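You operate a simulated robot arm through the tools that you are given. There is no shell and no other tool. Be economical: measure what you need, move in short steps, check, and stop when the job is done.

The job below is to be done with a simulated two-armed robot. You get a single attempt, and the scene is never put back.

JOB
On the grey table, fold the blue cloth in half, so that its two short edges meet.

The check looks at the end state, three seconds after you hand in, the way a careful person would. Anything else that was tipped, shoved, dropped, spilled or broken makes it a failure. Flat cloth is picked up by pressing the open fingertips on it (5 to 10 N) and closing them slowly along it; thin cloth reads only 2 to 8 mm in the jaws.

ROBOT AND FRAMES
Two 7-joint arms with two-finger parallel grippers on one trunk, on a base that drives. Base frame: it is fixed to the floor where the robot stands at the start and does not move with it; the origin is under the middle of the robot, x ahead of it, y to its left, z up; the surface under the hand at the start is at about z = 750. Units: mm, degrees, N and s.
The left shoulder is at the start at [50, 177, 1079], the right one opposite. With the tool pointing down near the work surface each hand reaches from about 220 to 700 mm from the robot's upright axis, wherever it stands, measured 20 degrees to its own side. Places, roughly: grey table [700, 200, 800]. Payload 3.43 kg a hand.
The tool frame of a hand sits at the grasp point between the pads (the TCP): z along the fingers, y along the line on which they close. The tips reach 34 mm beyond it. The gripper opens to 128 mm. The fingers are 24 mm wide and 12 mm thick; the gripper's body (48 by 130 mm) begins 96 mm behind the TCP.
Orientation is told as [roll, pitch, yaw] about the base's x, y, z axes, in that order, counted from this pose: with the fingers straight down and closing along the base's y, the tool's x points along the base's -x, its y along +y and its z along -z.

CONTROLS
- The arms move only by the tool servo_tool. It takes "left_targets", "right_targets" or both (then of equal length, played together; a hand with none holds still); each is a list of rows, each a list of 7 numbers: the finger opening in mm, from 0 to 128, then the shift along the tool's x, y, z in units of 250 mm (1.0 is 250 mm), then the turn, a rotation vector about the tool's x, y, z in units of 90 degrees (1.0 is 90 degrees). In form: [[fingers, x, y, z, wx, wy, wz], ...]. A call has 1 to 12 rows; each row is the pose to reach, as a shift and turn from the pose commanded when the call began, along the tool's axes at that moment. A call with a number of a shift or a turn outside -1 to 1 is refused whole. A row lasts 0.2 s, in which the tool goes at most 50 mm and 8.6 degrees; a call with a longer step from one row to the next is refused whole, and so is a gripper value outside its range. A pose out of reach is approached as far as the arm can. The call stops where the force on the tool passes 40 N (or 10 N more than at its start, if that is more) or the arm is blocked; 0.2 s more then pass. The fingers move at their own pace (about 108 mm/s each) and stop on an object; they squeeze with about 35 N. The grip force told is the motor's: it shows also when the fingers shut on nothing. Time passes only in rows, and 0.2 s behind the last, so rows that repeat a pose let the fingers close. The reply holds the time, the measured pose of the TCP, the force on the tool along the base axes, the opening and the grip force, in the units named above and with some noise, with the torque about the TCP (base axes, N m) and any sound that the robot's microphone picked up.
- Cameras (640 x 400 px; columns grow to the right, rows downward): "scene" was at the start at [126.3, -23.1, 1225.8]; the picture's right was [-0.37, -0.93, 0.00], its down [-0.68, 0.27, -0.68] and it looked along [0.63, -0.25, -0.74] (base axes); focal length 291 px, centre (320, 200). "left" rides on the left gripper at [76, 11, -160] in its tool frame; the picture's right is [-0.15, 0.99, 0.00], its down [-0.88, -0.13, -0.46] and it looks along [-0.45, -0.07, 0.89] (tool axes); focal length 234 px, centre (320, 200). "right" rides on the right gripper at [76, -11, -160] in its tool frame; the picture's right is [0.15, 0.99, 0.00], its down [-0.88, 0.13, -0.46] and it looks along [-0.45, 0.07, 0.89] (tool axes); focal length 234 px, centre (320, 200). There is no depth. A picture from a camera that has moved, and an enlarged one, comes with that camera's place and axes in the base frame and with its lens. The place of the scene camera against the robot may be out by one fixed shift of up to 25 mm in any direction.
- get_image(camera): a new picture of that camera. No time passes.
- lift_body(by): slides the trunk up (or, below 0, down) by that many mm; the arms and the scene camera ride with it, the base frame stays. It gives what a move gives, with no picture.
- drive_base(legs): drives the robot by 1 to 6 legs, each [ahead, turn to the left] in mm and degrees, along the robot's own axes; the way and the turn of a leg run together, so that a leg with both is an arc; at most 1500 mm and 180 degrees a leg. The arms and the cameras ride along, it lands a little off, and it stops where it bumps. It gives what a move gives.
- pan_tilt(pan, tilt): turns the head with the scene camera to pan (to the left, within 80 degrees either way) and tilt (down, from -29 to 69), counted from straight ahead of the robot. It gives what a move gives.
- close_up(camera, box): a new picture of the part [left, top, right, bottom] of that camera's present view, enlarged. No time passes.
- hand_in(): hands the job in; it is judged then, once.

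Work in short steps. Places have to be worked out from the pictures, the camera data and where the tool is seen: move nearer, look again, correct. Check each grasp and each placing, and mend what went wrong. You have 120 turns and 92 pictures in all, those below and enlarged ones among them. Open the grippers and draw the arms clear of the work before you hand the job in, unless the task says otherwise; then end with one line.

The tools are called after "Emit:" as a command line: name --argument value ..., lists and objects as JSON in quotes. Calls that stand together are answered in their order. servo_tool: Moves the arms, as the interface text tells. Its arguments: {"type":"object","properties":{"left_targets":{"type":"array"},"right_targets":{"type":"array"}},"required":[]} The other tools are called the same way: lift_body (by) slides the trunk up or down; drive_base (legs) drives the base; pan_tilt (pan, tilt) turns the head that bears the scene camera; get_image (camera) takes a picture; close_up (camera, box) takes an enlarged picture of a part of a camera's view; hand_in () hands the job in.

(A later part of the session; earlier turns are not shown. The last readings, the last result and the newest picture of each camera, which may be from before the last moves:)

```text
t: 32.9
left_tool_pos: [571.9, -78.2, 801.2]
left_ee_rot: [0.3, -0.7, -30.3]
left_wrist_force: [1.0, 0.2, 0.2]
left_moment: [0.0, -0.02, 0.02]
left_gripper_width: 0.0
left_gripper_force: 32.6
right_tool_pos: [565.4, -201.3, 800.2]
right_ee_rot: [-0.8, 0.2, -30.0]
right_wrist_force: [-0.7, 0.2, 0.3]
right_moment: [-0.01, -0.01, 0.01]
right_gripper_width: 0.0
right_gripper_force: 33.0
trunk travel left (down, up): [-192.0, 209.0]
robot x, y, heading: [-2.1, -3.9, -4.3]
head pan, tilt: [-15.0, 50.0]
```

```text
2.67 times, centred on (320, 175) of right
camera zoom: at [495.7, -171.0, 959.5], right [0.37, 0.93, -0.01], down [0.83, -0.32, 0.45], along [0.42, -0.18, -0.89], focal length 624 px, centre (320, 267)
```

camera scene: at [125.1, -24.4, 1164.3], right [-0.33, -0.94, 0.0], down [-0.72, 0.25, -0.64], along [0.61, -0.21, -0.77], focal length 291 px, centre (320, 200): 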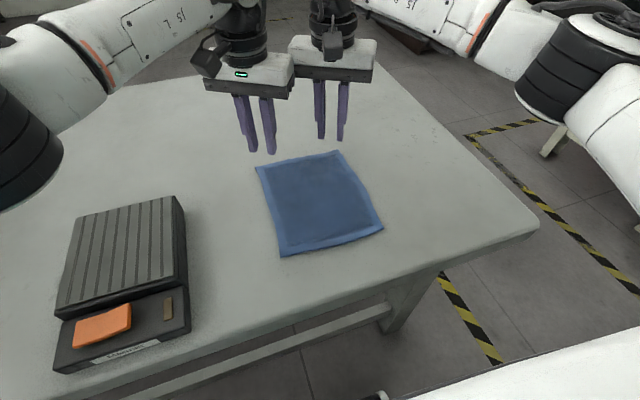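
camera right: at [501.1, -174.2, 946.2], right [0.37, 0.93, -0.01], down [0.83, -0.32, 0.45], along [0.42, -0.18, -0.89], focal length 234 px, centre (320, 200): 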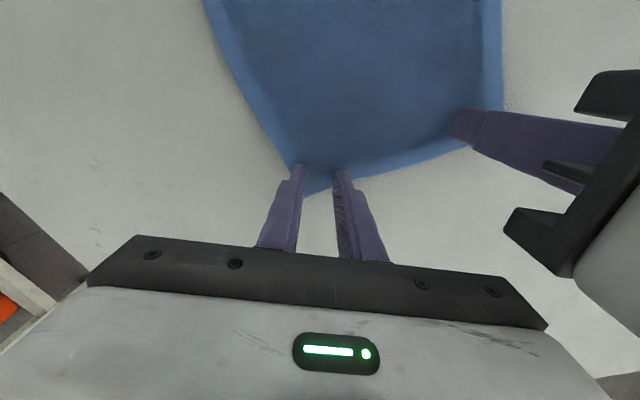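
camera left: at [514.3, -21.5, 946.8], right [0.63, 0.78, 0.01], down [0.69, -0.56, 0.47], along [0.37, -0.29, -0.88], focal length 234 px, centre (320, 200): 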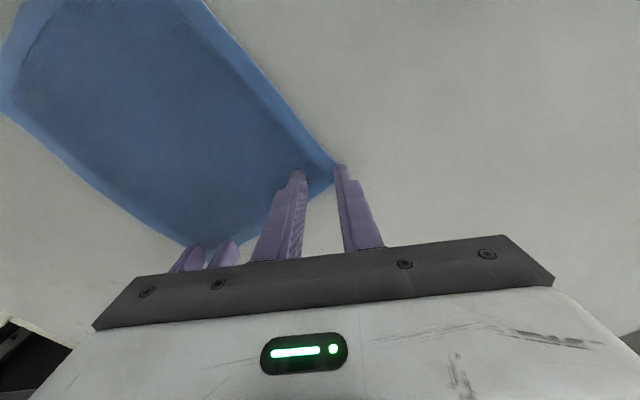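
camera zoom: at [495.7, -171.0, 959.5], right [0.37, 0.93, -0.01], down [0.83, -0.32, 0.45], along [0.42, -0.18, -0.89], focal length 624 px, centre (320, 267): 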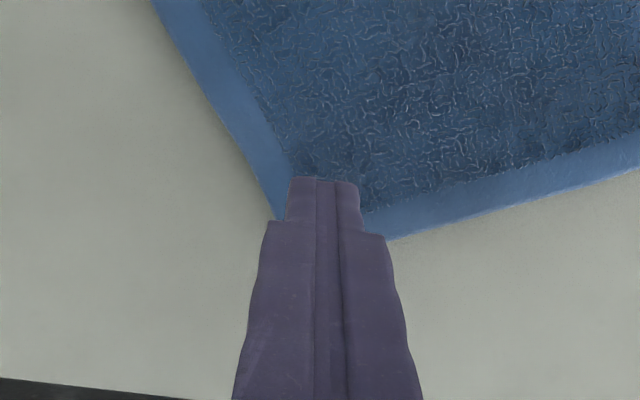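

It wasn't gripped, and the cloth sprang back flat. I'll retry with a wider 40 mm opening and firmer pressure, so more slack is gathered.

Emit:
servo_tool --left_targets '[[40, 0, 0, 0, 0, 0, 0], [40, 0.012, -0.008, 0.02, 0, 0, 0], [40, 0.012, -0.008, 0.05, 0, 0, 0], [40, 0.012, -0.008, 0.058, 0, 0, 0], [40, 0.012, -0.008, 0.058, 0, 0, 0]]' --right_targets '[[40, 0, 0, 0, 0, 0, 0], [40, 0, 0, 0.02, 0, 0, 0], [40, 0, 0, 0.05, 0, 0, 0], [40, 0, 0, 0.062, 0, 0, 0], [40, 0, 0, 0.062, 0, 0, 0]]'

Emit:
close_up --camera "left" --box '[200, 100, 440, 250]'

Emit:
close_up --camera "right" --box '[200, 100, 440, 250]'

```text
t: 34.1
left_tool_pos: [569.3, -79.4, 788.0]
left_ee_rot: [0.3, -0.9, -30.4]
left_wrist_force: [-1.2, 0.2, 5.7]
left_moment: [0.03, 0.05, -0.02]
left_gripper_width: 40.0
left_gripper_force: 0.0
right_tool_pos: [564.5, -199.9, 787.2]
right_ee_rot: [-0.6, 0.0, -30.0]
right_wrist_force: [0.4, 0.8, 4.7]
right_moment: [0.1, 0.0, 0.04]
right_gripper_width: 40.2
right_gripper_force: 0.3
trunk travel left (down, up): [-192.0, 209.0]
robot x, y, heading: [1.7, 1.0, -4.0]
head pan, tilt: [-15.0, 50.0]
```

```text
2.67 times, centred on (320, 175) of left
camera zoom: at [506.3, -30.7, 946.5], right [0.63, 0.78, 0.01], down [0.69, -0.56, 0.47], along [0.37, -0.29, -0.88], focal length 624 px, centre (320, 267)
```

zoom: 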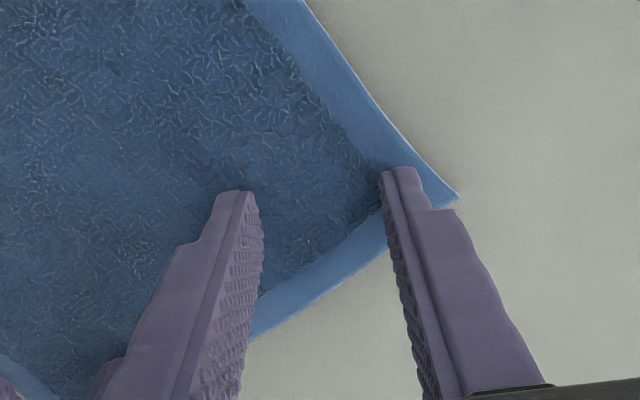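

```text
2.67 times, centred on (320, 175) of right
camera zoom: at [494.6, -170.5, 946.2], right [0.37, 0.93, -0.01], down [0.83, -0.32, 0.45], along [0.42, -0.18, -0.89], focal length 624 px, centre (320, 267)
```

zoom: 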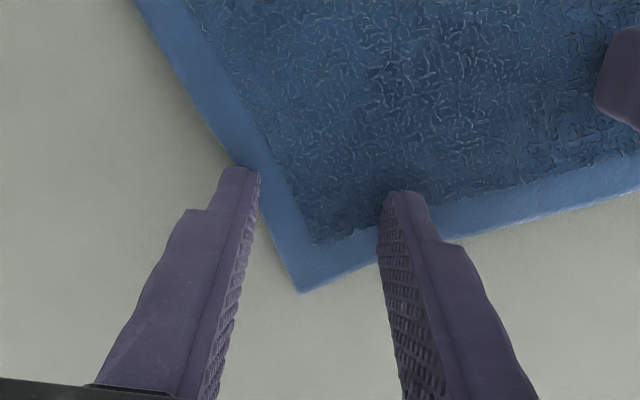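

The left is well placed. The right outer finger is on the cloth's side border, so I'll hop it 6 mm inward, press both to ~8 N and close slowly.

Emit:
servo_tool --left_targets '[[40, 0, 0, 0, 0, 0, 0], [40, 0, 0, 0, 0, 0, 0], [40, 0, 0, 0, 0, 0, 0], [40, 0, 0, 0, 0, 0, 0], [40, 0, 0, 0.002, 0, 0, 0]]' --right_targets '[[40, 0, 0, -0.03, 0, 0, 0], [40, 0.008, 0.026, -0.03, 0, 0, 0], [40, 0.008, 0.026, -0.01, 0, 0, 0], [40, 0.008, 0.026, 0.004, 0, 0, 0], [40, 0.008, 0.026, 0.004, 0, 0, 0]]'

Emit:
close_up --camera "right" --box '[200, 100, 440, 250]'

```text
t: 35.3
left_tool_pos: [567.9, -78.4, 787.9]
left_ee_rot: [0.3, -0.8, -30.3]
left_wrist_force: [1.8, -0.8, 6.7]
left_moment: [-0.03, -0.01, 0.01]
left_gripper_width: 40.2
left_gripper_force: 0.0
right_tool_pos: [565.1, -193.9, 787.7]
right_ee_rot: [-0.6, -0.1, -30.0]
right_wrist_force: [-0.7, -2.2, 10.2]
right_moment: [0.01, -0.07, 0.03]
right_gripper_width: 39.6
right_gripper_force: 0.1
trunk travel left (down, up): [-192.0, 209.0]
robot x, y, heading: [0.7, 0.3, -4.2]
head pan, tilt: [-15.0, 50.0]
```

```text
2.67 times, centred on (320, 175) of right
camera zoom: at [495.5, -164.2, 945.6], right [0.37, 0.93, -0.01], down [0.83, -0.32, 0.46], along [0.42, -0.18, -0.89], focal length 624 px, centre (320, 267)
```

zoom: 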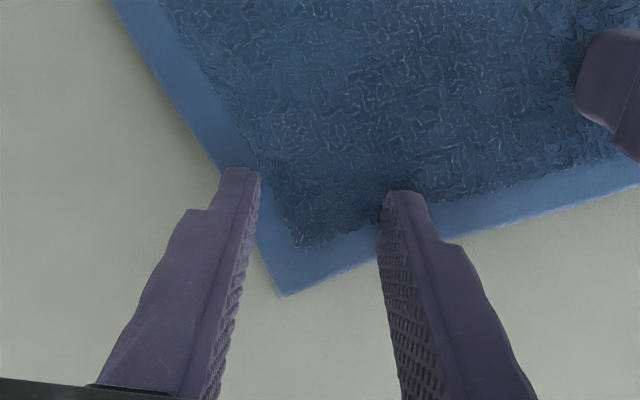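

Both press on the cloth (7 and 10 N). Closing slowly.

Emit:
servo_tool --left_targets '[[37, 0, 0, 0.001, 0, 0, 0], [34, 0, 0, 0.001, 0, 0, 0], [30, 0, 0, 0.001, 0, 0, 0], [26, 0, 0, 0.001, 0, 0, 0], [22, 0, 0, 0.001, 0, 0, 0], [18, 0, 0, 0.001, 0, 0, 0], [14, 0, 0, 0.001, 0, 0, 0], [10, 0, 0, 0.001, 0, 0, 0], [6, 0, 0, 0.001, 0, 0, 0], [2, 0, 0, 0.001, 0, 0, 0], [0, 0, 0, 0.001, 0, 0, 0], [0, 0, 0, 0.001, 0, 0, 0]]' --right_targets '[[37, 0, 0, 0, 0, 0, 0], [34, 0, 0, 0, 0, 0, 0], [30, 0, 0, 0, 0, 0, 0], [26, 0, 0, 0, 0, 0, 0], [22, 0, 0, 0, 0, 0, 0], [18, 0, 0, 0, 0, 0, 0], [14, 0, 0, 0, 0, 0, 0], [10, 0, 0, 0, 0, 0, 0], [6, 0, 0, 0, 0, 0, 0], [2, 0, 0, 0, 0, 0, 0], [0, 0, 0, 0, 0, 0, 0], [0, 0, 0, 0, 0, 0, 0]]'

Emit:
close_up --camera "left" --box '[200, 100, 440, 250]'

Emit:
close_up --camera "right" --box '[200, 100, 440, 250]'

```text
t: 37.9
left_tool_pos: [567.9, -77.3, 787.1]
left_ee_rot: [0.3, -0.9, -30.3]
left_wrist_force: [-0.2, -1.6, 5.2]
left_moment: [-0.04, 0.02, -0.03]
left_gripper_width: 0.0
left_gripper_force: 33.4
right_tool_pos: [565.2, -193.9, 786.6]
right_ee_rot: [-0.7, 0.0, -30.0]
right_wrist_force: [1.5, 3.0, 17.3]
right_moment: [0.15, -0.04, 0.0]
right_gripper_width: 4.5
right_gripper_force: 35.0
trunk travel left (down, up): [-192.0, 209.0]
robot x, y, heading: [-2.4, 2.3, -4.5]
head pan, tilt: [-15.0, 50.0]
```

```text
2.67 times, centred on (320, 175) of left
camera zoom: at [505.3, -29.2, 946.6], right [0.63, 0.78, 0.01], down [0.69, -0.56, 0.47], along [0.37, -0.29, -0.88], focal length 624 px, centre (320, 267)
```

zoom: 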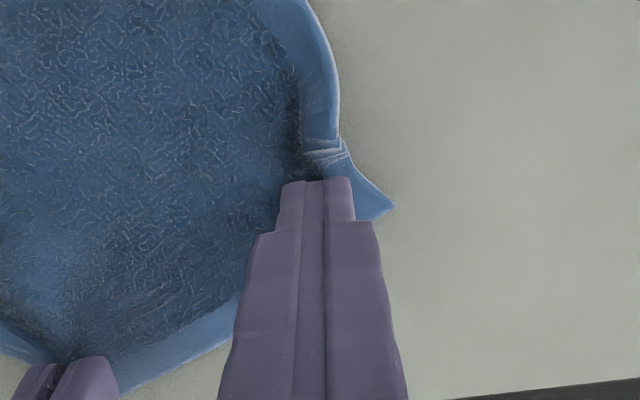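

```text
2.67 times, centred on (320, 175) of right
camera zoom: at [495.1, -163.4, 945.3], right [0.37, 0.93, -0.01], down [0.83, -0.32, 0.45], along [0.42, -0.18, -0.89], focal length 624 px, centre (320, 267)
```

zoom: 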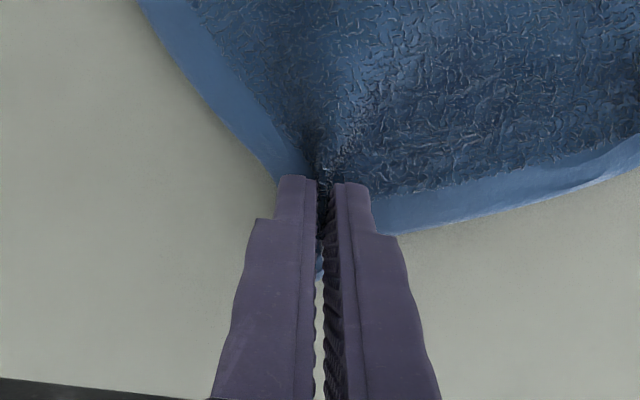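

The right is gripped at 4.5 mm, but the left slipped. With the right holding, I'll redo the left: lift, open to 44, shift a little inward and press to ~10 N.

Emit:
servo_tool --left_targets '[[0, 0, 0, -0.04, 0, 0, 0], [44, 0, 0, -0.04, 0, 0, 0], [44, 0.012, -0.008, -0.04, 0, 0, 0], [44, 0.012, -0.012, -0.01, 0, 0, 0], [44, 0.012, -0.012, 0.002, 0, 0, 0], [44, 0.012, -0.012, 0.004, 0, 0, 0]]'

Emit:
close_up --camera "left" --box '[200, 100, 440, 250]'

```text
t: 39.3
left_tool_pos: [562.7, -79.1, 786.9]
left_ee_rot: [0.4, -1.0, -30.2]
left_wrist_force: [0.2, 1.2, 7.9]
left_moment: [-0.06, 0.06, -0.05]
left_gripper_width: 43.8
left_gripper_force: 0.0
right_tool_pos: [566.7, -193.2, 787.0]
right_ee_rot: [-0.6, -0.1, -30.0]
right_wrist_force: [0.6, 3.3, 16.5]
right_moment: [0.15, -0.01, -0.01]
right_gripper_width: 4.5
right_gripper_force: 35.1
trunk travel left (down, up): [-192.0, 209.0]
robot x, y, heading: [-2.2, 1.3, -4.2]
head pan, tilt: [-15.0, 50.0]
```

```text
2.67 times, centred on (320, 175) of left
camera zoom: at [500.5, -30.7, 946.1], right [0.63, 0.78, 0.01], down [0.69, -0.56, 0.47], along [0.37, -0.29, -0.88], focal length 624 px, centre (320, 267)
```

zoom: 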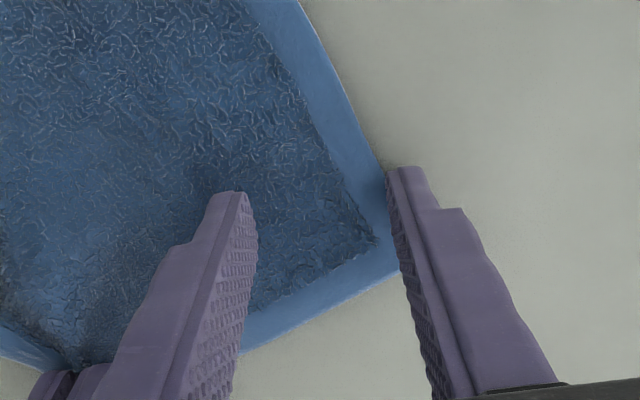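

Closing the right hand pulled the cloth to the right, so the left outer finger is now off it. I'll lift the left, and slide the gripped right corner ~14 mm outward (−y) with light pressure to straighten the edge.

Emit:
servo_tool --left_targets '[[44, 0, 0, -0.06, 0, 0, 0], [36, 0, 0, -0.06, 0, 0, 0], [36, 0, 0, -0.06, 0, 0, 0], [36, 0, 0, -0.06, 0, 0, 0]]' --right_targets '[[0, 0, 0, -0.008, 0, 0, 0], [0, -0.014, -0.024, -0.008, 0, 0, 0], [0, -0.028, -0.048, -0.008, 0, 0, 0], [0, -0.028, -0.048, -0.008, 0, 0, 0]]'

Emit:
get_image --camera "left"

Emit:
close_up --camera "scene" --box '[200, 60, 440, 270]'

```text
t: 40.3
left_tool_pos: [564.7, -79.3, 799.2]
left_ee_rot: [0.3, -0.8, -30.4]
left_wrist_force: [-0.3, -0.4, -0.4]
left_moment: [0.03, 0.0, -0.01]
left_gripper_width: 36.2
left_gripper_force: 0.0
right_tool_pos: [567.6, -208.3, 786.1]
right_ee_rot: [-0.8, 0.2, -30.0]
right_wrist_force: [-0.1, 2.3, 9.1]
right_moment: [0.11, 0.04, 0.01]
right_gripper_width: 4.0
right_gripper_force: 34.9
trunk travel left (down, up): [-192.0, 209.0]
robot x, y, heading: [-1.3, -1.5, -4.4]
head pan, tilt: [-15.0, 50.0]
```

```text
54 pictures are left
camera left: at [502.3, -30.1, 958.1], right [0.63, 0.78, 0.01], down [0.69, -0.56, 0.47], along [0.37, -0.29, -0.88], focal length 234 px, centre (320, 200)
```

left: 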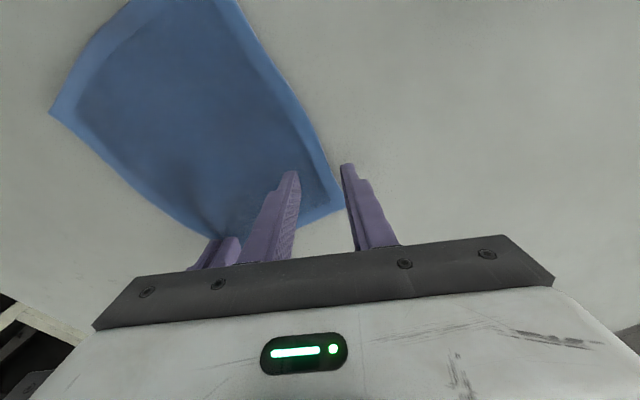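

```text
1.90 times, centred on (320, 165) of scene
camera zoom: at [124.3, -24.1, 1164.4], right [-0.33, -0.94, 0.0], down [-0.72, 0.25, -0.64], along [0.61, -0.21, -0.77], focal length 555 px, centre (320, 267)
```

zoom: 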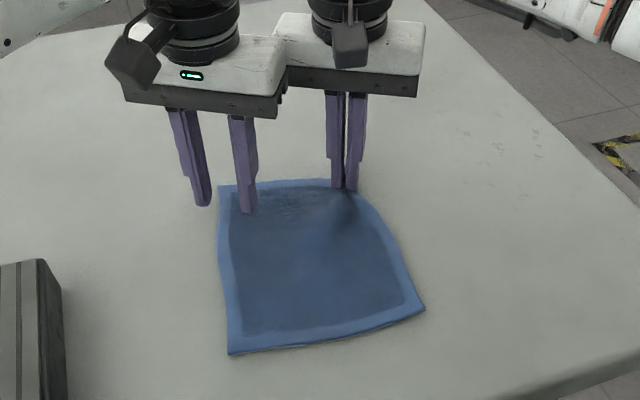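

The cloth just slid and rotated a little, and FL is now too close to the right hand for the left to get in. I'll release the right, back off, and re-grip both corners together with equal ~10 N pressure.

Emit:
servo_tool --left_targets '[[40, -0.02, 0.05, -0.06, 0, 0, 0], [40, -0.04, 0.1, -0.12, 0, 0, 0], [40, -0.04, 0.1, -0.12, 0, 0, 0], [40, -0.04, 0.1, -0.12, 0, 0, 0], [40, -0.04, 0.1, -0.12, 0, 0, 0]]' --right_targets '[[10, 0, 0, 0, 0, 0, 0], [30, 0, 0, 0, 0, 0, 0], [40, 0, 0, -0.06, 0, 0, 0], [40, 0, -0.05, -0.14, 0, 0, 0], [40, 0, -0.1, -0.2, 0, 0, 0]]'

Emit:
get_image --camera "left"

Emit:
get_image --camera "right"

```text
t: 41.5
left_tool_pos: [586.0, -64.2, 829.4]
left_ee_rot: [0.3, -0.8, -30.3]
left_wrist_force: [-0.3, 0.3, -0.6]
left_moment: [-0.04, -0.02, 0.0]
left_gripper_width: 39.9
left_gripper_force: 0.1
right_tool_pos: [553.0, -229.9, 837.5]
right_ee_rot: [-0.8, 0.2, -30.0]
right_wrist_force: [-0.5, 0.0, 0.1]
right_moment: [0.02, -0.01, -0.04]
right_gripper_width: 39.9
right_gripper_force: 0.0
trunk travel left (down, up): [-192.0, 209.0]
robot x, y, heading: [1.1, 1.6, -4.5]
head pan, tilt: [-15.0, 50.0]
```

```text
52 pictures are left
camera left: at [522.5, -15.5, 988.3], right [0.63, 0.78, 0.01], down [0.69, -0.56, 0.47], along [0.37, -0.29, -0.89], focal length 234 px, centre (320, 200)
```

left: 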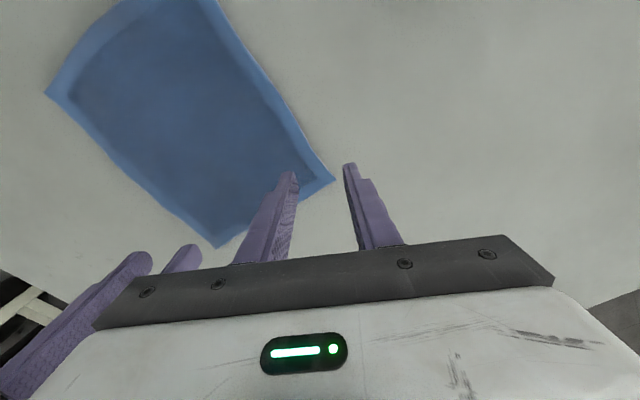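

```text
51 pictures are left
camera right: at [482.5, -199.7, 996.3], right [0.37, 0.93, -0.01], down [0.83, -0.32, 0.45], along [0.42, -0.18, -0.89], focal length 234 px, centre (320, 200)
```

right: 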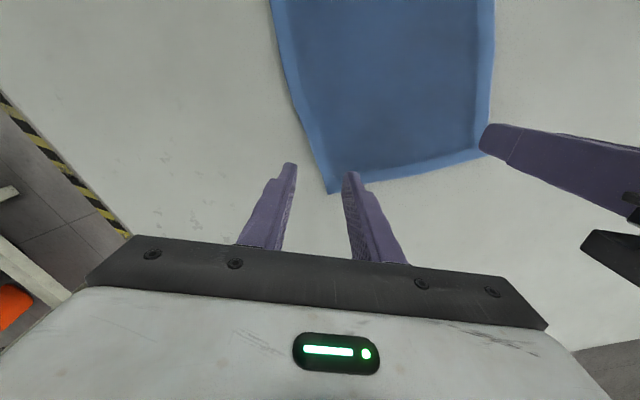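

The cloth is rotated about −5° but flat, with FL≈[608,-64] and FR≈[592,-235]. I'll use yaw −38 and opening 40, with the left at [577,-96] and the right at [569,-198], so the bodies clear by ~9 mm. Hover at z≈800 first.

Emit:
servo_tool --left_targets '[[40, -0.01, -0.03, 0.02, 0, 0, 0.03], [40, -0.02, -0.07, 0.05, 0, 0, 0.06], [40, -0.032, -0.128, 0.08, 0, 0, 0.086], [40, -0.032, -0.128, 0.116, 0, 0, 0.086], [40, -0.032, -0.128, 0.116, 0, 0, 0.086]]' --right_targets '[[40, 0.0, 0.03, 0.03, 0, 0, 0.03], [40, 0.004, 0.08, 0.07, 0, 0, 0.06], [40, 0.007, 0.144, 0.11, 0, 0, 0.088], [40, 0.007, 0.144, 0.15, 0, 0, 0.088], [40, 0.007, 0.144, 0.15, 0, 0, 0.088]]'

Emit:
close_up --camera "left" --box '[200, 100, 440, 250]'

Emit:
close_up --camera "right" --box '[200, 100, 440, 250]'

```text
t: 42.7
left_tool_pos: [575.7, -94.5, 799.8]
left_ee_rot: [0.5, -0.5, -38.0]
left_wrist_force: [5.4, 9.7, -5.2]
left_moment: [-1.04, 0.79, 0.35]
left_gripper_width: 40.0
left_gripper_force: 0.0
right_tool_pos: [569.7, -196.9, 799.6]
right_ee_rot: [-0.7, 0.0, -37.9]
right_wrist_force: [-5.9, -9.4, 6.2]
right_moment: [1.65, -0.84, 0.15]
right_gripper_width: 39.8
right_gripper_force: 0.0
trunk travel left (down, up): [-192.0, 209.0]
robot x, y, heading: [2.8, -0.3, -4.4]
head pan, tilt: [-15.0, 50.0]
```

```text
2.67 times, centred on (320, 175) of left
camera zoom: at [520.3, -39.7, 960.3], right [0.72, 0.69, 0.01], down [0.61, -0.64, 0.46], along [0.33, -0.33, -0.89], focal length 624 px, centre (320, 267)
```

zoom: 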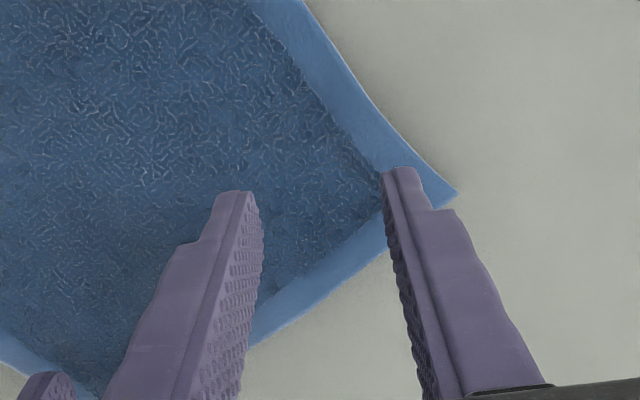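

```text
2.67 times, centred on (320, 175) of right
camera zoom: at [505.9, -158.0, 958.7], right [0.49, 0.87, -0.01], down [0.78, -0.44, 0.45], along [0.39, -0.23, -0.89], focal length 624 px, centre (320, 267)
```

zoom: 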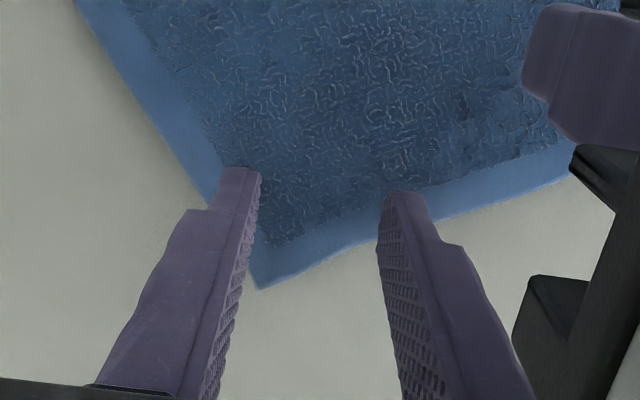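

The hands touch each other lightly, the right camera block against the left body. I'll back them apart 4 mm each, yaw −34, opening 32.

Emit:
servo_tool --left_targets '[[32, 0.008, 0.016, 0, 0, 0, 0], [32, 0.008, 0.016, 0, 0, 0, -0.044], [32, 0.008, 0.016, 0, 0, 0, -0.044]]' --right_targets '[[32, -0.01, -0.015, 0, 0, 0, 0], [32, -0.01, -0.015, 0, 0, 0, -0.044], [32, -0.01, -0.015, 0, 0, 0, -0.044]]'

Emit:
close_up --camera "left" --box '[200, 100, 440, 250]'

Emit:
close_up --camera "right" --box '[200, 100, 440, 250]'

```text
t: 43.5
left_tool_pos: [575.7, -91.7, 801.6]
left_ee_rot: [0.5, -0.7, -34.1]
left_wrist_force: [0.5, 0.7, 0.6]
left_moment: [-0.01, 0.03, 0.0]
left_gripper_width: 31.8
left_gripper_force: 0.1
right_tool_pos: [572.4, -201.8, 799.8]
right_ee_rot: [-0.7, 0.1, -34.0]
right_wrist_force: [0.9, 0.5, 0.1]
right_moment: [-0.01, 0.01, 0.0]
right_gripper_width: 32.1
right_gripper_force: 0.2
trunk travel left (down, up): [-192.0, 209.0]
robot x, y, heading: [2.8, 2.1, -4.2]
head pan, tilt: [-15.0, 50.0]
```

```text
2.67 times, centred on (320, 175) of left
camera zoom: at [516.4, -38.8, 960.7], right [0.68, 0.74, 0.01], down [0.65, -0.6, 0.47], along [0.35, -0.31, -0.89], focal length 624 px, centre (320, 267)
```

zoom: 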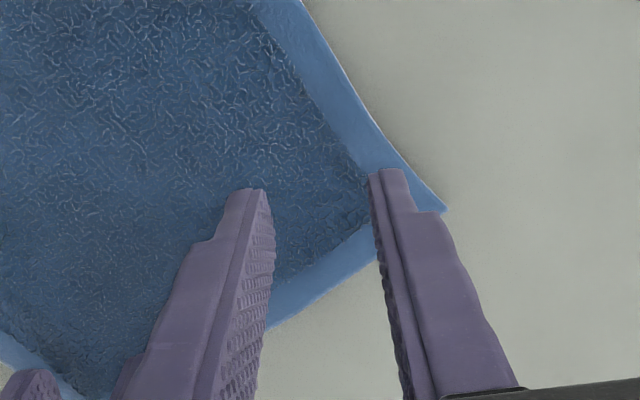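

```text
2.67 times, centred on (320, 175) of right
camera zoom: at [502.9, -167.4, 958.2], right [0.43, 0.9, -0.01], down [0.81, -0.38, 0.45], along [0.4, -0.2, -0.89], focal length 624 px, centre (320, 267)
```

zoom: 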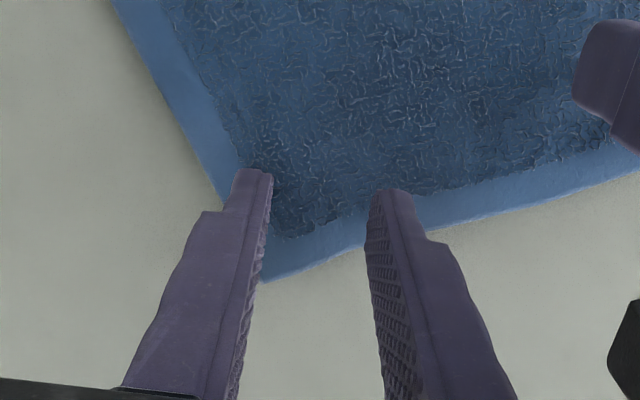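

Free now, and both tips sit well over the cloth. Pressing down.

Emit:
servo_tool --left_targets '[[32, 0, 0, 0.04, 0, 0, 0], [32, 0, 0, 0.056, 0, 0, 0], [32, 0, 0, 0.06, 0, 0, 0], [32, 0, 0, 0.06, 0, 0, 0]]' --right_targets '[[32, 0, 0, 0.04, 0, 0, 0], [32, 0, 0, 0.054, 0, 0, 0], [32, 0, 0, 0.058, 0, 0, 0], [32, 0, 0, 0.058, 0, 0, 0]]'

```text
t: 44.5
left_tool_pos: [575.8, -91.5, 788.6]
left_ee_rot: [0.4, -0.8, -34.1]
left_wrist_force: [0.3, -0.3, 4.9]
left_moment: [-0.03, 0.06, -0.02]
left_gripper_width: 32.0
left_gripper_force: 0.1
right_tool_pos: [569.4, -202.7, 787.1]
right_ee_rot: [-0.6, 0.1, -34.0]
right_wrist_force: [1.4, -1.0, 11.0]
right_moment: [0.05, -0.09, 0.02]
right_gripper_width: 31.9
right_gripper_force: 0.0
trunk travel left (down, up): [-192.0, 209.0]
robot x, y, heading: [0.1, 2.2, -4.4]
head pan, tilt: [-15.0, 50.0]
```

Left 5 N, right 11 N. I'll press the left 1.5 mm more and close both slowly together.

Emit:
servo_tool --left_targets '[[32, 0, 0, 0.006, 0, 0, 0], [29, 0, 0, 0.006, 0, 0, 0], [26, 0, 0, 0.006, 0, 0, 0], [23, 0, 0, 0.006, 0, 0, 0], [20, 0, 0, 0.006, 0, 0, 0], [17, 0, 0, 0.006, 0, 0, 0], [14, 0, 0, 0.006, 0, 0, 0], [11, 0, 0, 0.006, 0, 0, 0], [8, 0, 0, 0.006, 0, 0, 0], [4, 0, 0, 0.006, 0, 0, 0], [0, 0, 0, 0.006, 0, 0, 0], [0, 0, 0, 0.006, 0, 0, 0]]' --right_targets '[[32, 0, 0, 0, 0, 0, 0], [29, 0, 0, 0, 0, 0, 0], [26, 0, 0, 0, 0, 0, 0], [23, 0, 0, 0, 0, 0, 0], [20, 0, 0, 0, 0, 0, 0], [17, 0, 0, 0, 0, 0, 0], [14, 0, 0, 0, 0, 0, 0], [11, 0, 0, 0, 0, 0, 0], [8, 0, 0, 0, 0, 0, 0], [4, 0, 0, 0, 0, 0, 0], [0, 0, 0, 0, 0, 0, 0], [0, 0, 0, 0, 0, 0, 0]]'

Emit:
close_up --camera "left" --box '[200, 100, 440, 250]'

Emit:
close_up --camera "right" --box '[200, 100, 440, 250]'

```text
t: 47.1
left_tool_pos: [573.6, -91.4, 786.7]
left_ee_rot: [0.3, -1.0, -34.1]
left_wrist_force: [0.7, -3.1, 19.0]
left_moment: [-0.1, 0.0, 0.03]
left_gripper_width: 3.3
left_gripper_force: 34.8
right_tool_pos: [568.7, -202.0, 787.6]
right_ee_rot: [-0.6, 0.0, -33.9]
right_wrist_force: [0.8, 3.8, 10.5]
right_moment: [0.14, 0.0, 0.02]
right_gripper_width: 3.7
right_gripper_force: 35.3
trunk travel left (down, up): [-192.0, 209.0]
robot x, y, heading: [0.9, -1.1, -4.8]
head pan, tilt: [-15.0, 50.0]
```

```text
2.67 times, centred on (320, 175) of left
camera zoom: at [515.8, -38.6, 945.6], right [0.68, 0.74, 0.01], down [0.65, -0.6, 0.47], along [0.35, -0.31, -0.88], focal length 624 px, centre (320, 267)
```

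zoom: 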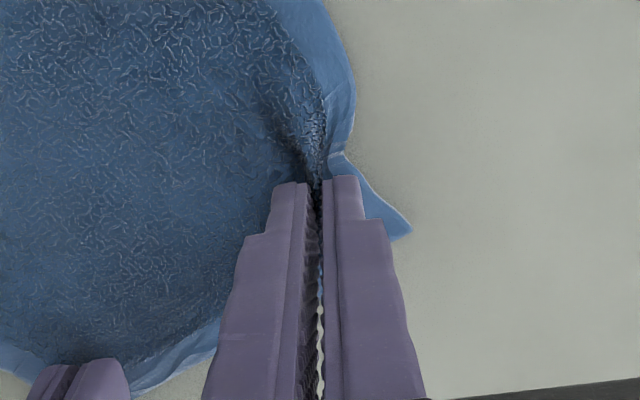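

```text
2.67 times, centred on (320, 175) of right
camera zoom: at [500.2, -167.5, 945.6], right [0.43, 0.9, -0.01], down [0.81, -0.38, 0.46], along [0.41, -0.2, -0.89], focal length 624 px, centre (320, 267)
```

zoom: 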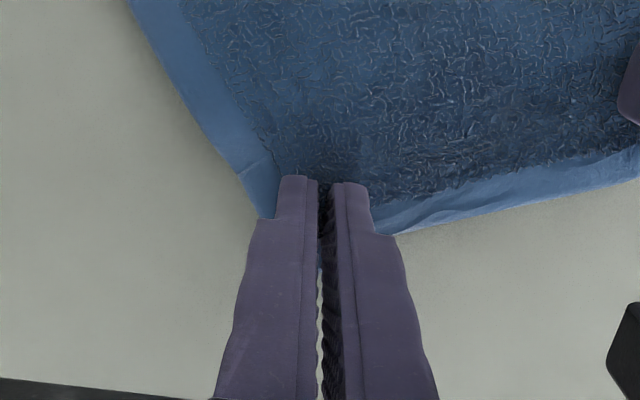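

Both corners are gripped (3.3 and 3.7 mm). I'll lift gently to ~45 mm, moving slightly back along the cloth, and check.

Emit:
servo_tool --left_targets '[[0, 0, 0, -0.02, 0, 0, 0], [0, 0, 0, -0.06, 0, 0, 0], [0, 0.014, -0.008, -0.1, 0, 0, 0], [0, 0.035, -0.019, -0.14, 0, 0, 0], [0, 0.07, -0.038, -0.18, 0, 0, 0], [0, 0.07, -0.038, -0.18, 0, 0, 0]]' --right_targets '[[0, 0, 0, -0.02, 0, 0, 0], [0, 0, 0, -0.06, 0, 0, 0], [0, 0.014, -0.008, -0.1, 0, 0, 0], [0, 0.035, -0.019, -0.14, 0, 0, 0], [0, 0.07, -0.038, -0.18, 0, 0, 0], [0, 0.07, -0.038, -0.18, 0, 0, 0]]'

Emit:
close_up --camera "scene" --box '[180, 60, 460, 280]'

```text
t: 48.5
left_tool_pos: [556.3, -87.4, 828.3]
left_ee_rot: [0.3, -0.6, -34.1]
left_wrist_force: [-0.4, -3.7, 0.1]
left_moment: [-0.16, -0.02, 0.04]
left_gripper_width: 3.5
left_gripper_force: 35.0
right_tool_pos: [551.5, -202.7, 831.2]
right_ee_rot: [-0.7, 0.0, -33.9]
right_wrist_force: [0.1, 3.4, -0.8]
right_moment: [0.13, 0.02, 0.04]
right_gripper_width: 3.7
right_gripper_force: 34.7
trunk travel left (down, up): [-192.0, 209.0]
robot x, y, heading: [-1.3, -4.2, -4.3]
head pan, tilt: [-15.0, 50.0]
```

```text
1.82 times, centred on (320, 170) of scene
camera zoom: at [125.1, -24.5, 1164.3], right [-0.33, -0.94, 0.0], down [-0.72, 0.25, -0.64], along [0.61, -0.21, -0.77], focal length 529 px, centre (320, 254)
```

zoom: 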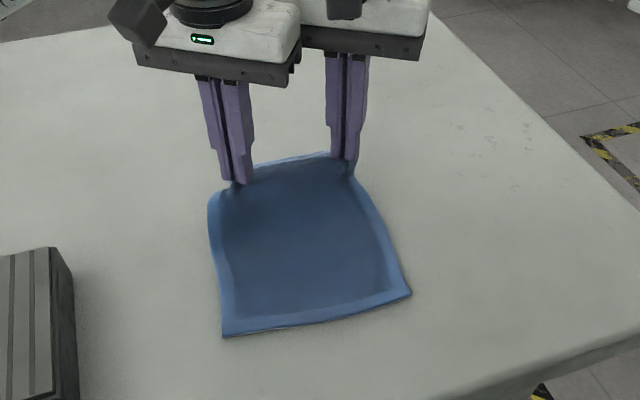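

The cloth is held well by both corners, with the near edge flat at about [399,-28]–[388,-206]. I'll go on along the arc, starting to tilt the hands so the fingers lean toward +x and the lip turns over.

Emit:
servo_tool --left_targets '[[0, 0.037, -0.015, -0.036, -0.015, -0.023, 0], [0, 0.075, -0.031, -0.072, -0.031, -0.046, 0], [0, 0.112, -0.048, -0.1, -0.046, -0.069, 0], [0, 0.148, -0.066, -0.128, -0.062, -0.092, 0], [0, 0.186, -0.082, -0.144, -0.077, -0.115, 0], [0, 0.224, -0.098, -0.16, -0.093, -0.138, 0], [0, 0.224, -0.098, -0.16, -0.093, -0.138, 0]]' --right_targets '[[0, 0.037, -0.015, -0.036, -0.015, -0.023, 0], [0, 0.075, -0.031, -0.072, -0.031, -0.046, 0], [0, 0.112, -0.048, -0.1, -0.046, -0.069, 0], [0, 0.148, -0.066, -0.128, -0.062, -0.092, 0], [0, 0.186, -0.082, -0.144, -0.077, -0.115, 0], [0, 0.224, -0.098, -0.16, -0.093, -0.138, 0], [0, 0.224, -0.098, -0.16, -0.093, -0.138, 0]]'

Emit:
close_up --camera "scene" --box '[180, 60, 460, 280]'

```text
t: 50.1
left_tool_pos: [495.8, -74.6, 868.4]
left_ee_rot: [8.9, -13.0, -35.2]
left_wrist_force: [0.9, -1.3, -0.3]
left_moment: [-0.1, 0.0, -0.02]
left_gripper_width: 3.6
left_gripper_force: 35.4
right_tool_pos: [491.4, -186.5, 869.9]
right_ee_rot: [7.9, -12.4, -34.8]
right_wrist_force: [-0.7, 1.9, 0.1]
right_moment: [0.01, 0.03, 0.04]
right_gripper_width: 3.4
right_gripper_force: 35.1
trunk travel left (down, up): [-192.0, 209.0]
robot x, y, heading: [0.0, 0.1, -4.3]
head pan, tilt: [-15.0, 50.0]
```

```text
1.82 times, centred on (320, 170) of scene
camera zoom: at [125.1, -24.5, 1164.3], right [-0.33, -0.94, 0.0], down [-0.72, 0.25, -0.64], along [0.61, -0.21, -0.77], focal length 529 px, centre (320, 254)
```

zoom: 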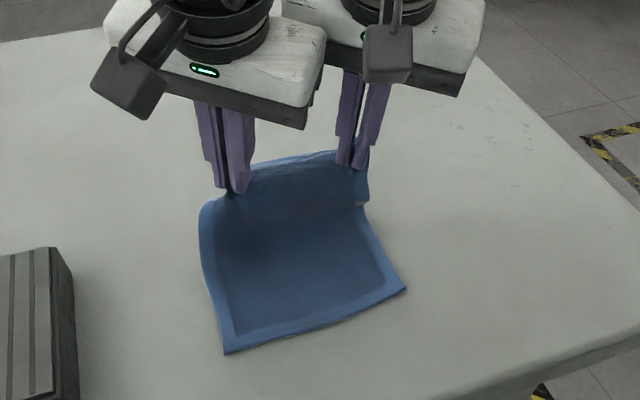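

Halfway over, both grips hold. The near edge is now about [382,-27]–[392,-203]. I'll continue over and down toward left [410,-64] and right [417,-170], with more tilt.

Emit:
servo_tool --left_targets '[[0, 0.054, -0.027, -0.008, -0.02, -0.03, 0], [0, 0.108, -0.054, -0.016, -0.041, -0.061, 0], [0, 0.166, -0.083, 0.004, -0.062, -0.092, 0], [0, 0.223, -0.112, 0.025, -0.083, -0.123, 0], [0, 0.282, -0.145, 0.06, -0.104, -0.154, 0], [0, 0.341, -0.177, 0.096, -0.124, -0.184, 0], [0, 0.341, -0.177, 0.096, -0.124, -0.184, 0]]' --right_targets '[[0, 0.049, -0.021, -0.006, -0.02, -0.03, 0], [0, 0.098, -0.042, -0.011, -0.041, -0.061, 0], [0, 0.15, -0.063, 0.011, -0.062, -0.092, 0], [0, 0.203, -0.084, 0.033, -0.083, -0.123, 0], [0, 0.258, -0.11, 0.071, -0.104, -0.154, 0], [0, 0.314, -0.135, 0.109, -0.124, -0.184, 0], [0, 0.314, -0.135, 0.109, -0.124, -0.184, 0]]'

Emit:
close_up --camera "scene" --box '[180, 60, 460, 280]'

Emit:
get_image --camera "right"

```text
t: 51.7
left_tool_pos: [412.4, -67.6, 818.7]
left_ee_rot: [21.8, -29.0, -39.9]
left_wrist_force: [0.2, -0.1, 1.0]
left_moment: [-0.07, 0.02, -0.06]
left_gripper_width: 3.2
left_gripper_force: 35.4
right_tool_pos: [415.8, -172.3, 821.0]
right_ee_rot: [20.6, -28.4, -39.1]
right_wrist_force: [0.4, 0.2, 0.0]
right_moment: [-0.02, 0.08, 0.0]
right_gripper_width: 3.6
right_gripper_force: 35.2
trunk travel left (down, up): [-192.0, 209.0]
robot x, y, heading: [-1.2, 1.9, -4.4]
head pan, tilt: [-15.0, 50.0]
```

```text
1.82 times, centred on (320, 170) of scene
camera zoom: at [125.1, -24.5, 1164.3], right [-0.33, -0.94, 0.0], down [-0.72, 0.25, -0.64], along [0.61, -0.21, -0.77], focal length 529 px, centre (320, 254)
```

zoom: 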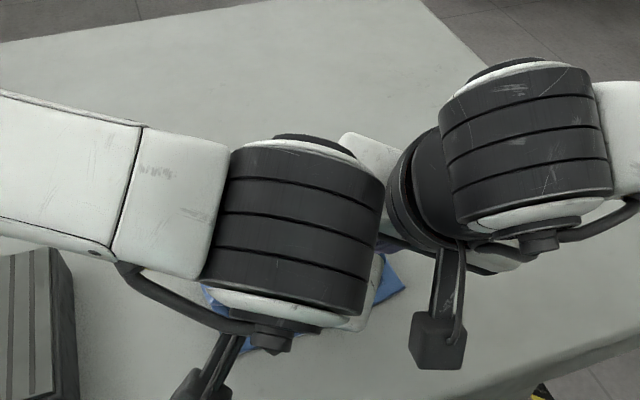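

```text
41 pictures are left
camera right: at [269.0, -138.6, 912.4], right [0.36, 0.9, 0.24], down [0.4, -0.38, 0.83], along [0.84, -0.2, -0.5], focal length 234 px, centre (320, 200)
```

right: 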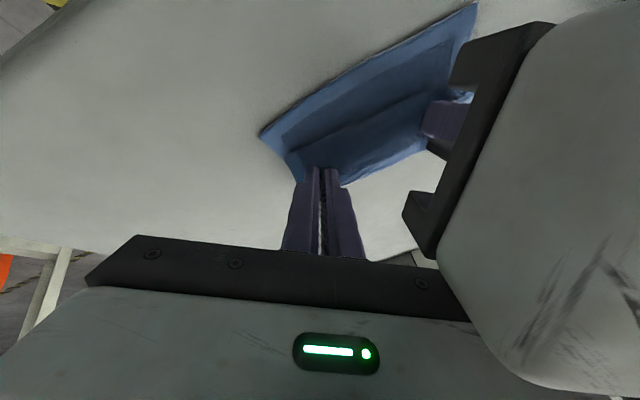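

The near edge is confirmed at [395,-203]–[382,-30]. I'll zoom in to see how the upper layer hangs.

Emit:
close_up --camera "right" --box '[230, 0, 490, 200]'

Emit:
close_up --camera "left" --box '[150, 0, 450, 250]'

```text
2.00 times, centred on (360, 100) of right
camera zoom: at [269.0, -138.6, 912.4], right [0.36, 0.9, 0.24], down [0.4, -0.38, 0.83], along [0.84, -0.2, -0.5], focal length 468 px, centre (240, 400)
```

zoom: 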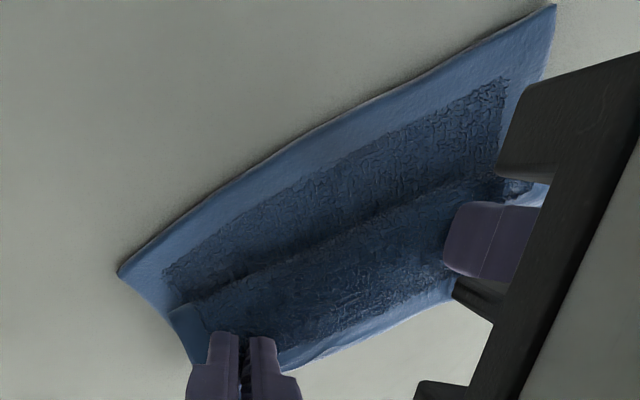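

```text
1.60 times, centred on (300, 125) of left
camera zoom: at [272.1, -14.8, 915.7], right [0.55, 0.74, 0.39], down [0.27, -0.6, 0.75], along [0.79, -0.31, -0.53], focal length 375 px, centre (352, 320)
```

zoom: 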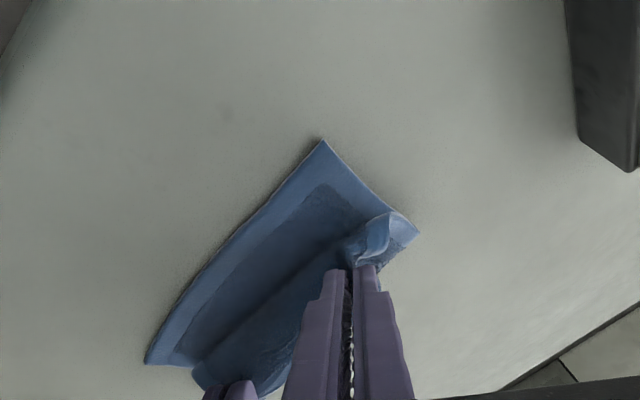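

The far edge forms a small back-turned lip above the pinch, and the pinch (at the tips) is still ~25 mm short. I'll move on −x and down while tilting to ~60°.

Emit:
servo_tool --left_targets '[[0, 0.026, -0.015, 0.005, -0.026, -0.038, 0], [0, 0.051, -0.03, 0.01, -0.052, -0.077, 0], [0, 0.077, -0.045, 0.015, -0.078, -0.115, 0], [0, 0.103, -0.06, 0.02, -0.103, -0.153, 0], [0, 0.128, -0.075, 0.026, -0.129, -0.192, 0], [0, 0.154, -0.09, 0.031, -0.155, -0.23, 0], [0, 0.154, -0.09, 0.031, -0.155, -0.23, 0]]' --right_targets '[[0, 0.024, -0.015, 0.008, -0.026, -0.038, 0], [0, 0.048, -0.029, 0.016, -0.052, -0.077, 0], [0, 0.072, -0.044, 0.024, -0.078, -0.115, 0], [0, 0.097, -0.059, 0.031, -0.103, -0.153, 0], [0, 0.121, -0.073, 0.039, -0.129, -0.192, 0], [0, 0.145, -0.088, 0.047, -0.155, -0.23, 0], [0, 0.145, -0.088, 0.047, -0.155, -0.23, 0]]'

Emit:
close_up --camera "right" --box '[230, 0, 490, 200]'

Emit:
close_up --camera "left" --box '[150, 0, 450, 250]'

```text
t: 52.8
left_tool_pos: [392.1, -58.8, 798.0]
left_ee_rot: [36.7, -41.2, -47.3]
left_wrist_force: [1.3, 3.1, 2.1]
left_moment: [-0.49, 0.23, -0.34]
left_gripper_width: 3.1
left_gripper_force: 34.7
right_tool_pos: [410.0, -165.8, 791.8]
right_ee_rot: [33.8, -40.4, -46.6]
right_wrist_force: [-1.3, -2.4, 0.3]
right_moment: [0.25, -0.24, 0.44]
right_gripper_width: 3.1
right_gripper_force: 35.7
right hand out of reach, approached as far as the arm can: row 3, 4, 5
trunk travel left (down, up): [-192.0, 209.0]
robot x, y, heading: [3.6, 0.7, -4.6]
head pan, tilt: [-15.0, 50.0]
stopped in row 5 (left hand): the force on the tool passed its limit at 51 N (the readings are from after the stop); the commanded pose is now the measured one
```

```text
2.00 times, centred on (360, 100) of right
camera zoom: at [242.6, -130.9, 837.1], right [0.27, 0.91, 0.32], down [0.15, -0.37, 0.91], along [0.95, -0.2, -0.24], focal length 468 px, centre (240, 400)
```

zoom: 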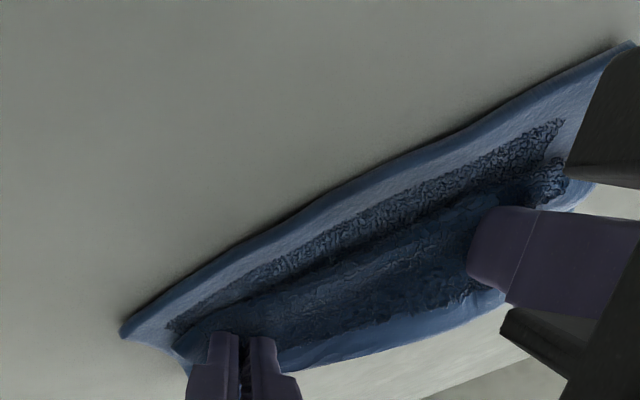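

```text
1.60 times, centred on (300, 125) of left
camera zoom: at [230.3, -9.3, 850.1], right [0.39, 0.74, 0.54], down [0.04, -0.6, 0.8], along [0.92, -0.29, -0.27], focal length 375 px, centre (352, 320)
```

zoom: 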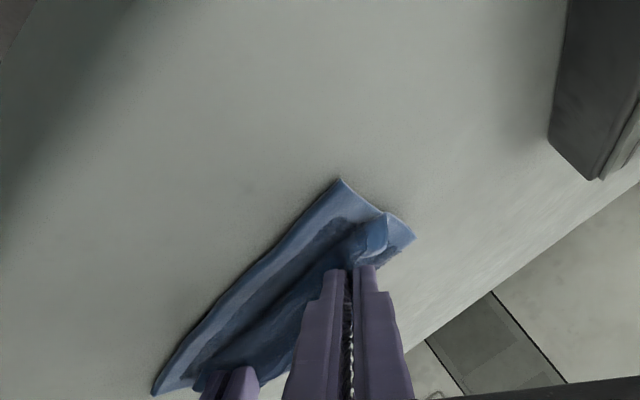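

The hands brushed each other and the right is near its close-in reach limit. I'll move the left 5 mm away from the right and down slightly, then back the base up ~15 mm to carry both pinches to the near edge.

Emit:
servo_tool --left_targets '[[0, 0.014, 0.003, 0.008, 0, 0, 0], [0, 0.027, 0.006, 0.015, 0, 0, 0], [0, 0.027, 0.006, 0.015, 0, 0, 0]]'

Emit:
drive_base --legs '[[-15, 0]]'

Emit:
close_up --camera "right" --box '[230, 0, 490, 200]'

Emit:
close_up --camera "left" --box '[150, 0, 450, 250]'

```text
t: 53.6
left_tool_pos: [393.0, -53.8, 792.6]
left_ee_rot: [36.6, -41.3, -47.4]
left_wrist_force: [0.7, -2.9, 1.0]
left_moment: [-0.14, 0.04, -0.13]
left_gripper_width: 3.1
left_gripper_force: 35.3
right_tool_pos: [410.2, -164.3, 791.7]
right_ee_rot: [34.0, -40.3, -46.4]
right_wrist_force: [-0.7, 3.0, 1.4]
right_moment: [0.0, 0.06, 0.06]
right_gripper_width: 3.2
right_gripper_force: 34.5
trunk travel left (down, up): [-192.0, 209.0]
robot x, y, heading: [-0.4, 2.8, -4.3]
head pan, tilt: [-15.0, 50.0]
```

```text
t: 54.3
left_tool_pos: [378.0, -51.3, 793.3]
left_ee_rot: [36.7, -41.2, -47.3]
left_wrist_force: [1.9, -3.9, 0.4]
left_moment: [-0.11, -0.02, -0.1]
left_gripper_width: 3.0
left_gripper_force: 34.4
right_tool_pos: [394.5, -162.6, 792.5]
right_ee_rot: [33.9, -40.4, -46.5]
right_wrist_force: [-0.9, 3.7, 1.4]
right_moment: [0.03, 0.03, 0.1]
right_gripper_width: 3.1
right_gripper_force: 34.9
trunk travel left (down, up): [-192.0, 209.0]
robot x, y, heading: [-16.2, -0.1, -4.5]
head pan, tilt: [-15.0, 50.0]
```

```text
2.00 times, centred on (360, 100) of right
camera zoom: at [227.6, -129.6, 837.0], right [0.27, 0.91, 0.32], down [0.15, -0.37, 0.91], along [0.95, -0.2, -0.24], focal length 468 px, centre (240, 400)
```

zoom: 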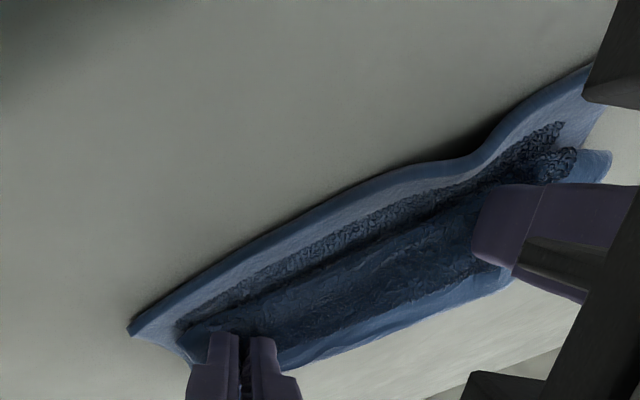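

```text
1.60 times, centred on (300, 125) of left
camera zoom: at [215.4, -3.2, 843.9], right [0.39, 0.74, 0.54], down [0.04, -0.6, 0.8], along [0.92, -0.29, -0.27], focal length 375 px, centre (352, 320)
```

zoom: 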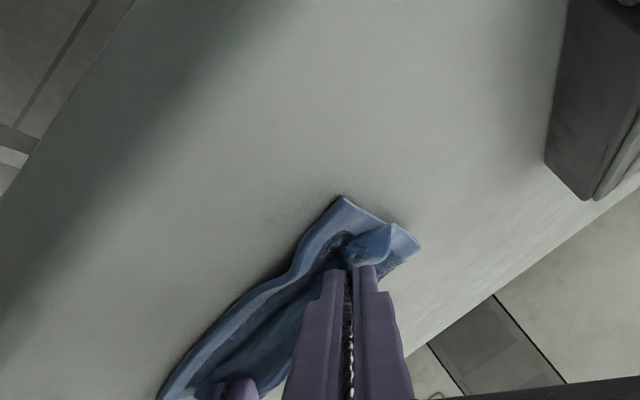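

The low left pinch pushed a wrinkle into the bottom layer. I'll raise the trunk 12 mm to let it relax and look again.

Emit:
lift_body --by 14

Emit:
close_up --camera "right" --box '[230, 0, 490, 200]'

Emit:
close_up --camera "left" --box '[150, 0, 450, 250]'

```text
t: 55.0
left_tool_pos: [377.4, -53.0, 805.4]
left_ee_rot: [36.6, -41.3, -47.2]
left_wrist_force: [0.4, -3.1, 0.2]
left_moment: [-0.11, 0.01, -0.09]
left_gripper_width: 3.1
left_gripper_force: 35.4
right_tool_pos: [395.0, -163.2, 805.1]
right_ee_rot: [33.9, -40.4, -46.5]
right_wrist_force: [-0.4, 2.9, -0.6]
right_moment: [0.0, 0.07, 0.06]
right_gripper_width: 3.3
right_gripper_force: 35.3
trunk travel left (down, up): [-206.0, 195.0]
robot x, y, heading: [-15.3, 4.2, -4.3]
head pan, tilt: [-15.0, 50.0]
```

```text
2.00 times, centred on (360, 100) of right
camera zoom: at [227.6, -129.5, 850.9], right [0.27, 0.91, 0.32], down [0.15, -0.37, 0.91], along [0.95, -0.2, -0.24], focal length 468 px, centre (240, 400)
```

zoom: 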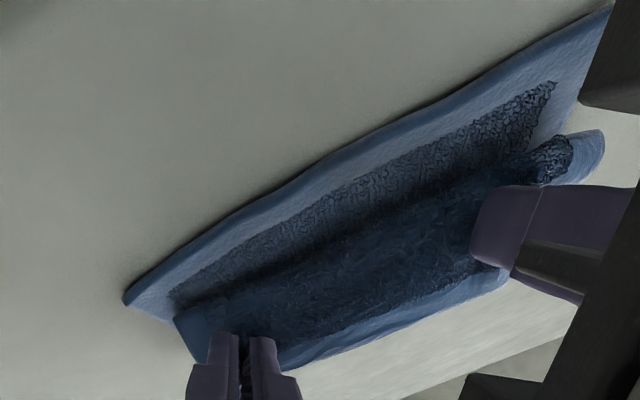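

```text
1.60 times, centred on (300, 125) of left
camera zoom: at [215.6, -3.4, 857.8], right [0.4, 0.74, 0.54], down [0.04, -0.6, 0.8], along [0.92, -0.29, -0.27], focal length 375 px, centre (352, 320)
```

zoom: 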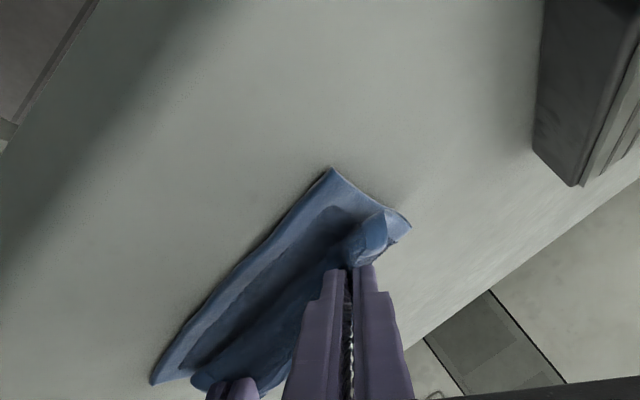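

Straight again. The near edge is [388,-196]–[361,-20], and the pinches are ~38 mm inside it while the lip is ~26 mm. I'll back up 12 mm more at this height.

Emit:
drive_base --legs '[[-12, 0]]'

Emit:
close_up --camera "right" --box '[230, 0, 490, 200]'

```text
t: 55.7
left_tool_pos: [366.0, -51.0, 805.2]
left_ee_rot: [36.7, -41.2, -47.4]
left_wrist_force: [0.7, -2.3, -0.4]
left_moment: [-0.1, 0.01, -0.11]
left_gripper_width: 2.9
left_gripper_force: 35.0
right_tool_pos: [382.9, -163.3, 805.4]
right_ee_rot: [34.0, -40.4, -46.5]
right_wrist_force: [-0.1, 3.2, 0.1]
right_moment: [-0.02, 0.06, 0.06]
right_gripper_width: 3.2
right_gripper_force: 34.9
trunk travel left (down, up): [-206.0, 195.0]
robot x, y, heading: [-23.7, 2.6, -4.2]
head pan, tilt: [-15.0, 50.0]
```

```text
2.00 times, centred on (360, 100) of right
camera zoom: at [215.7, -128.7, 851.0], right [0.27, 0.91, 0.32], down [0.15, -0.37, 0.91], along [0.95, -0.2, -0.24], focal length 468 px, centre (240, 400)
```

zoom: 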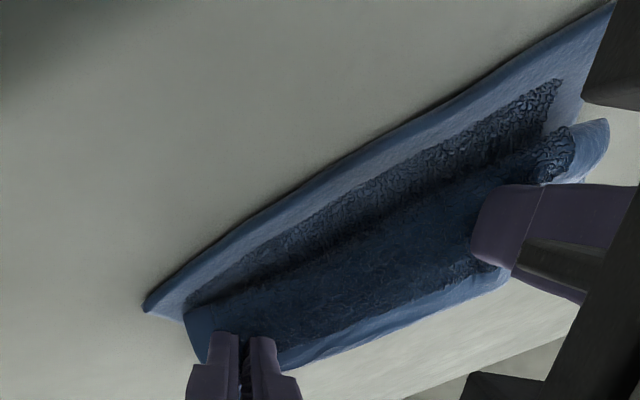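

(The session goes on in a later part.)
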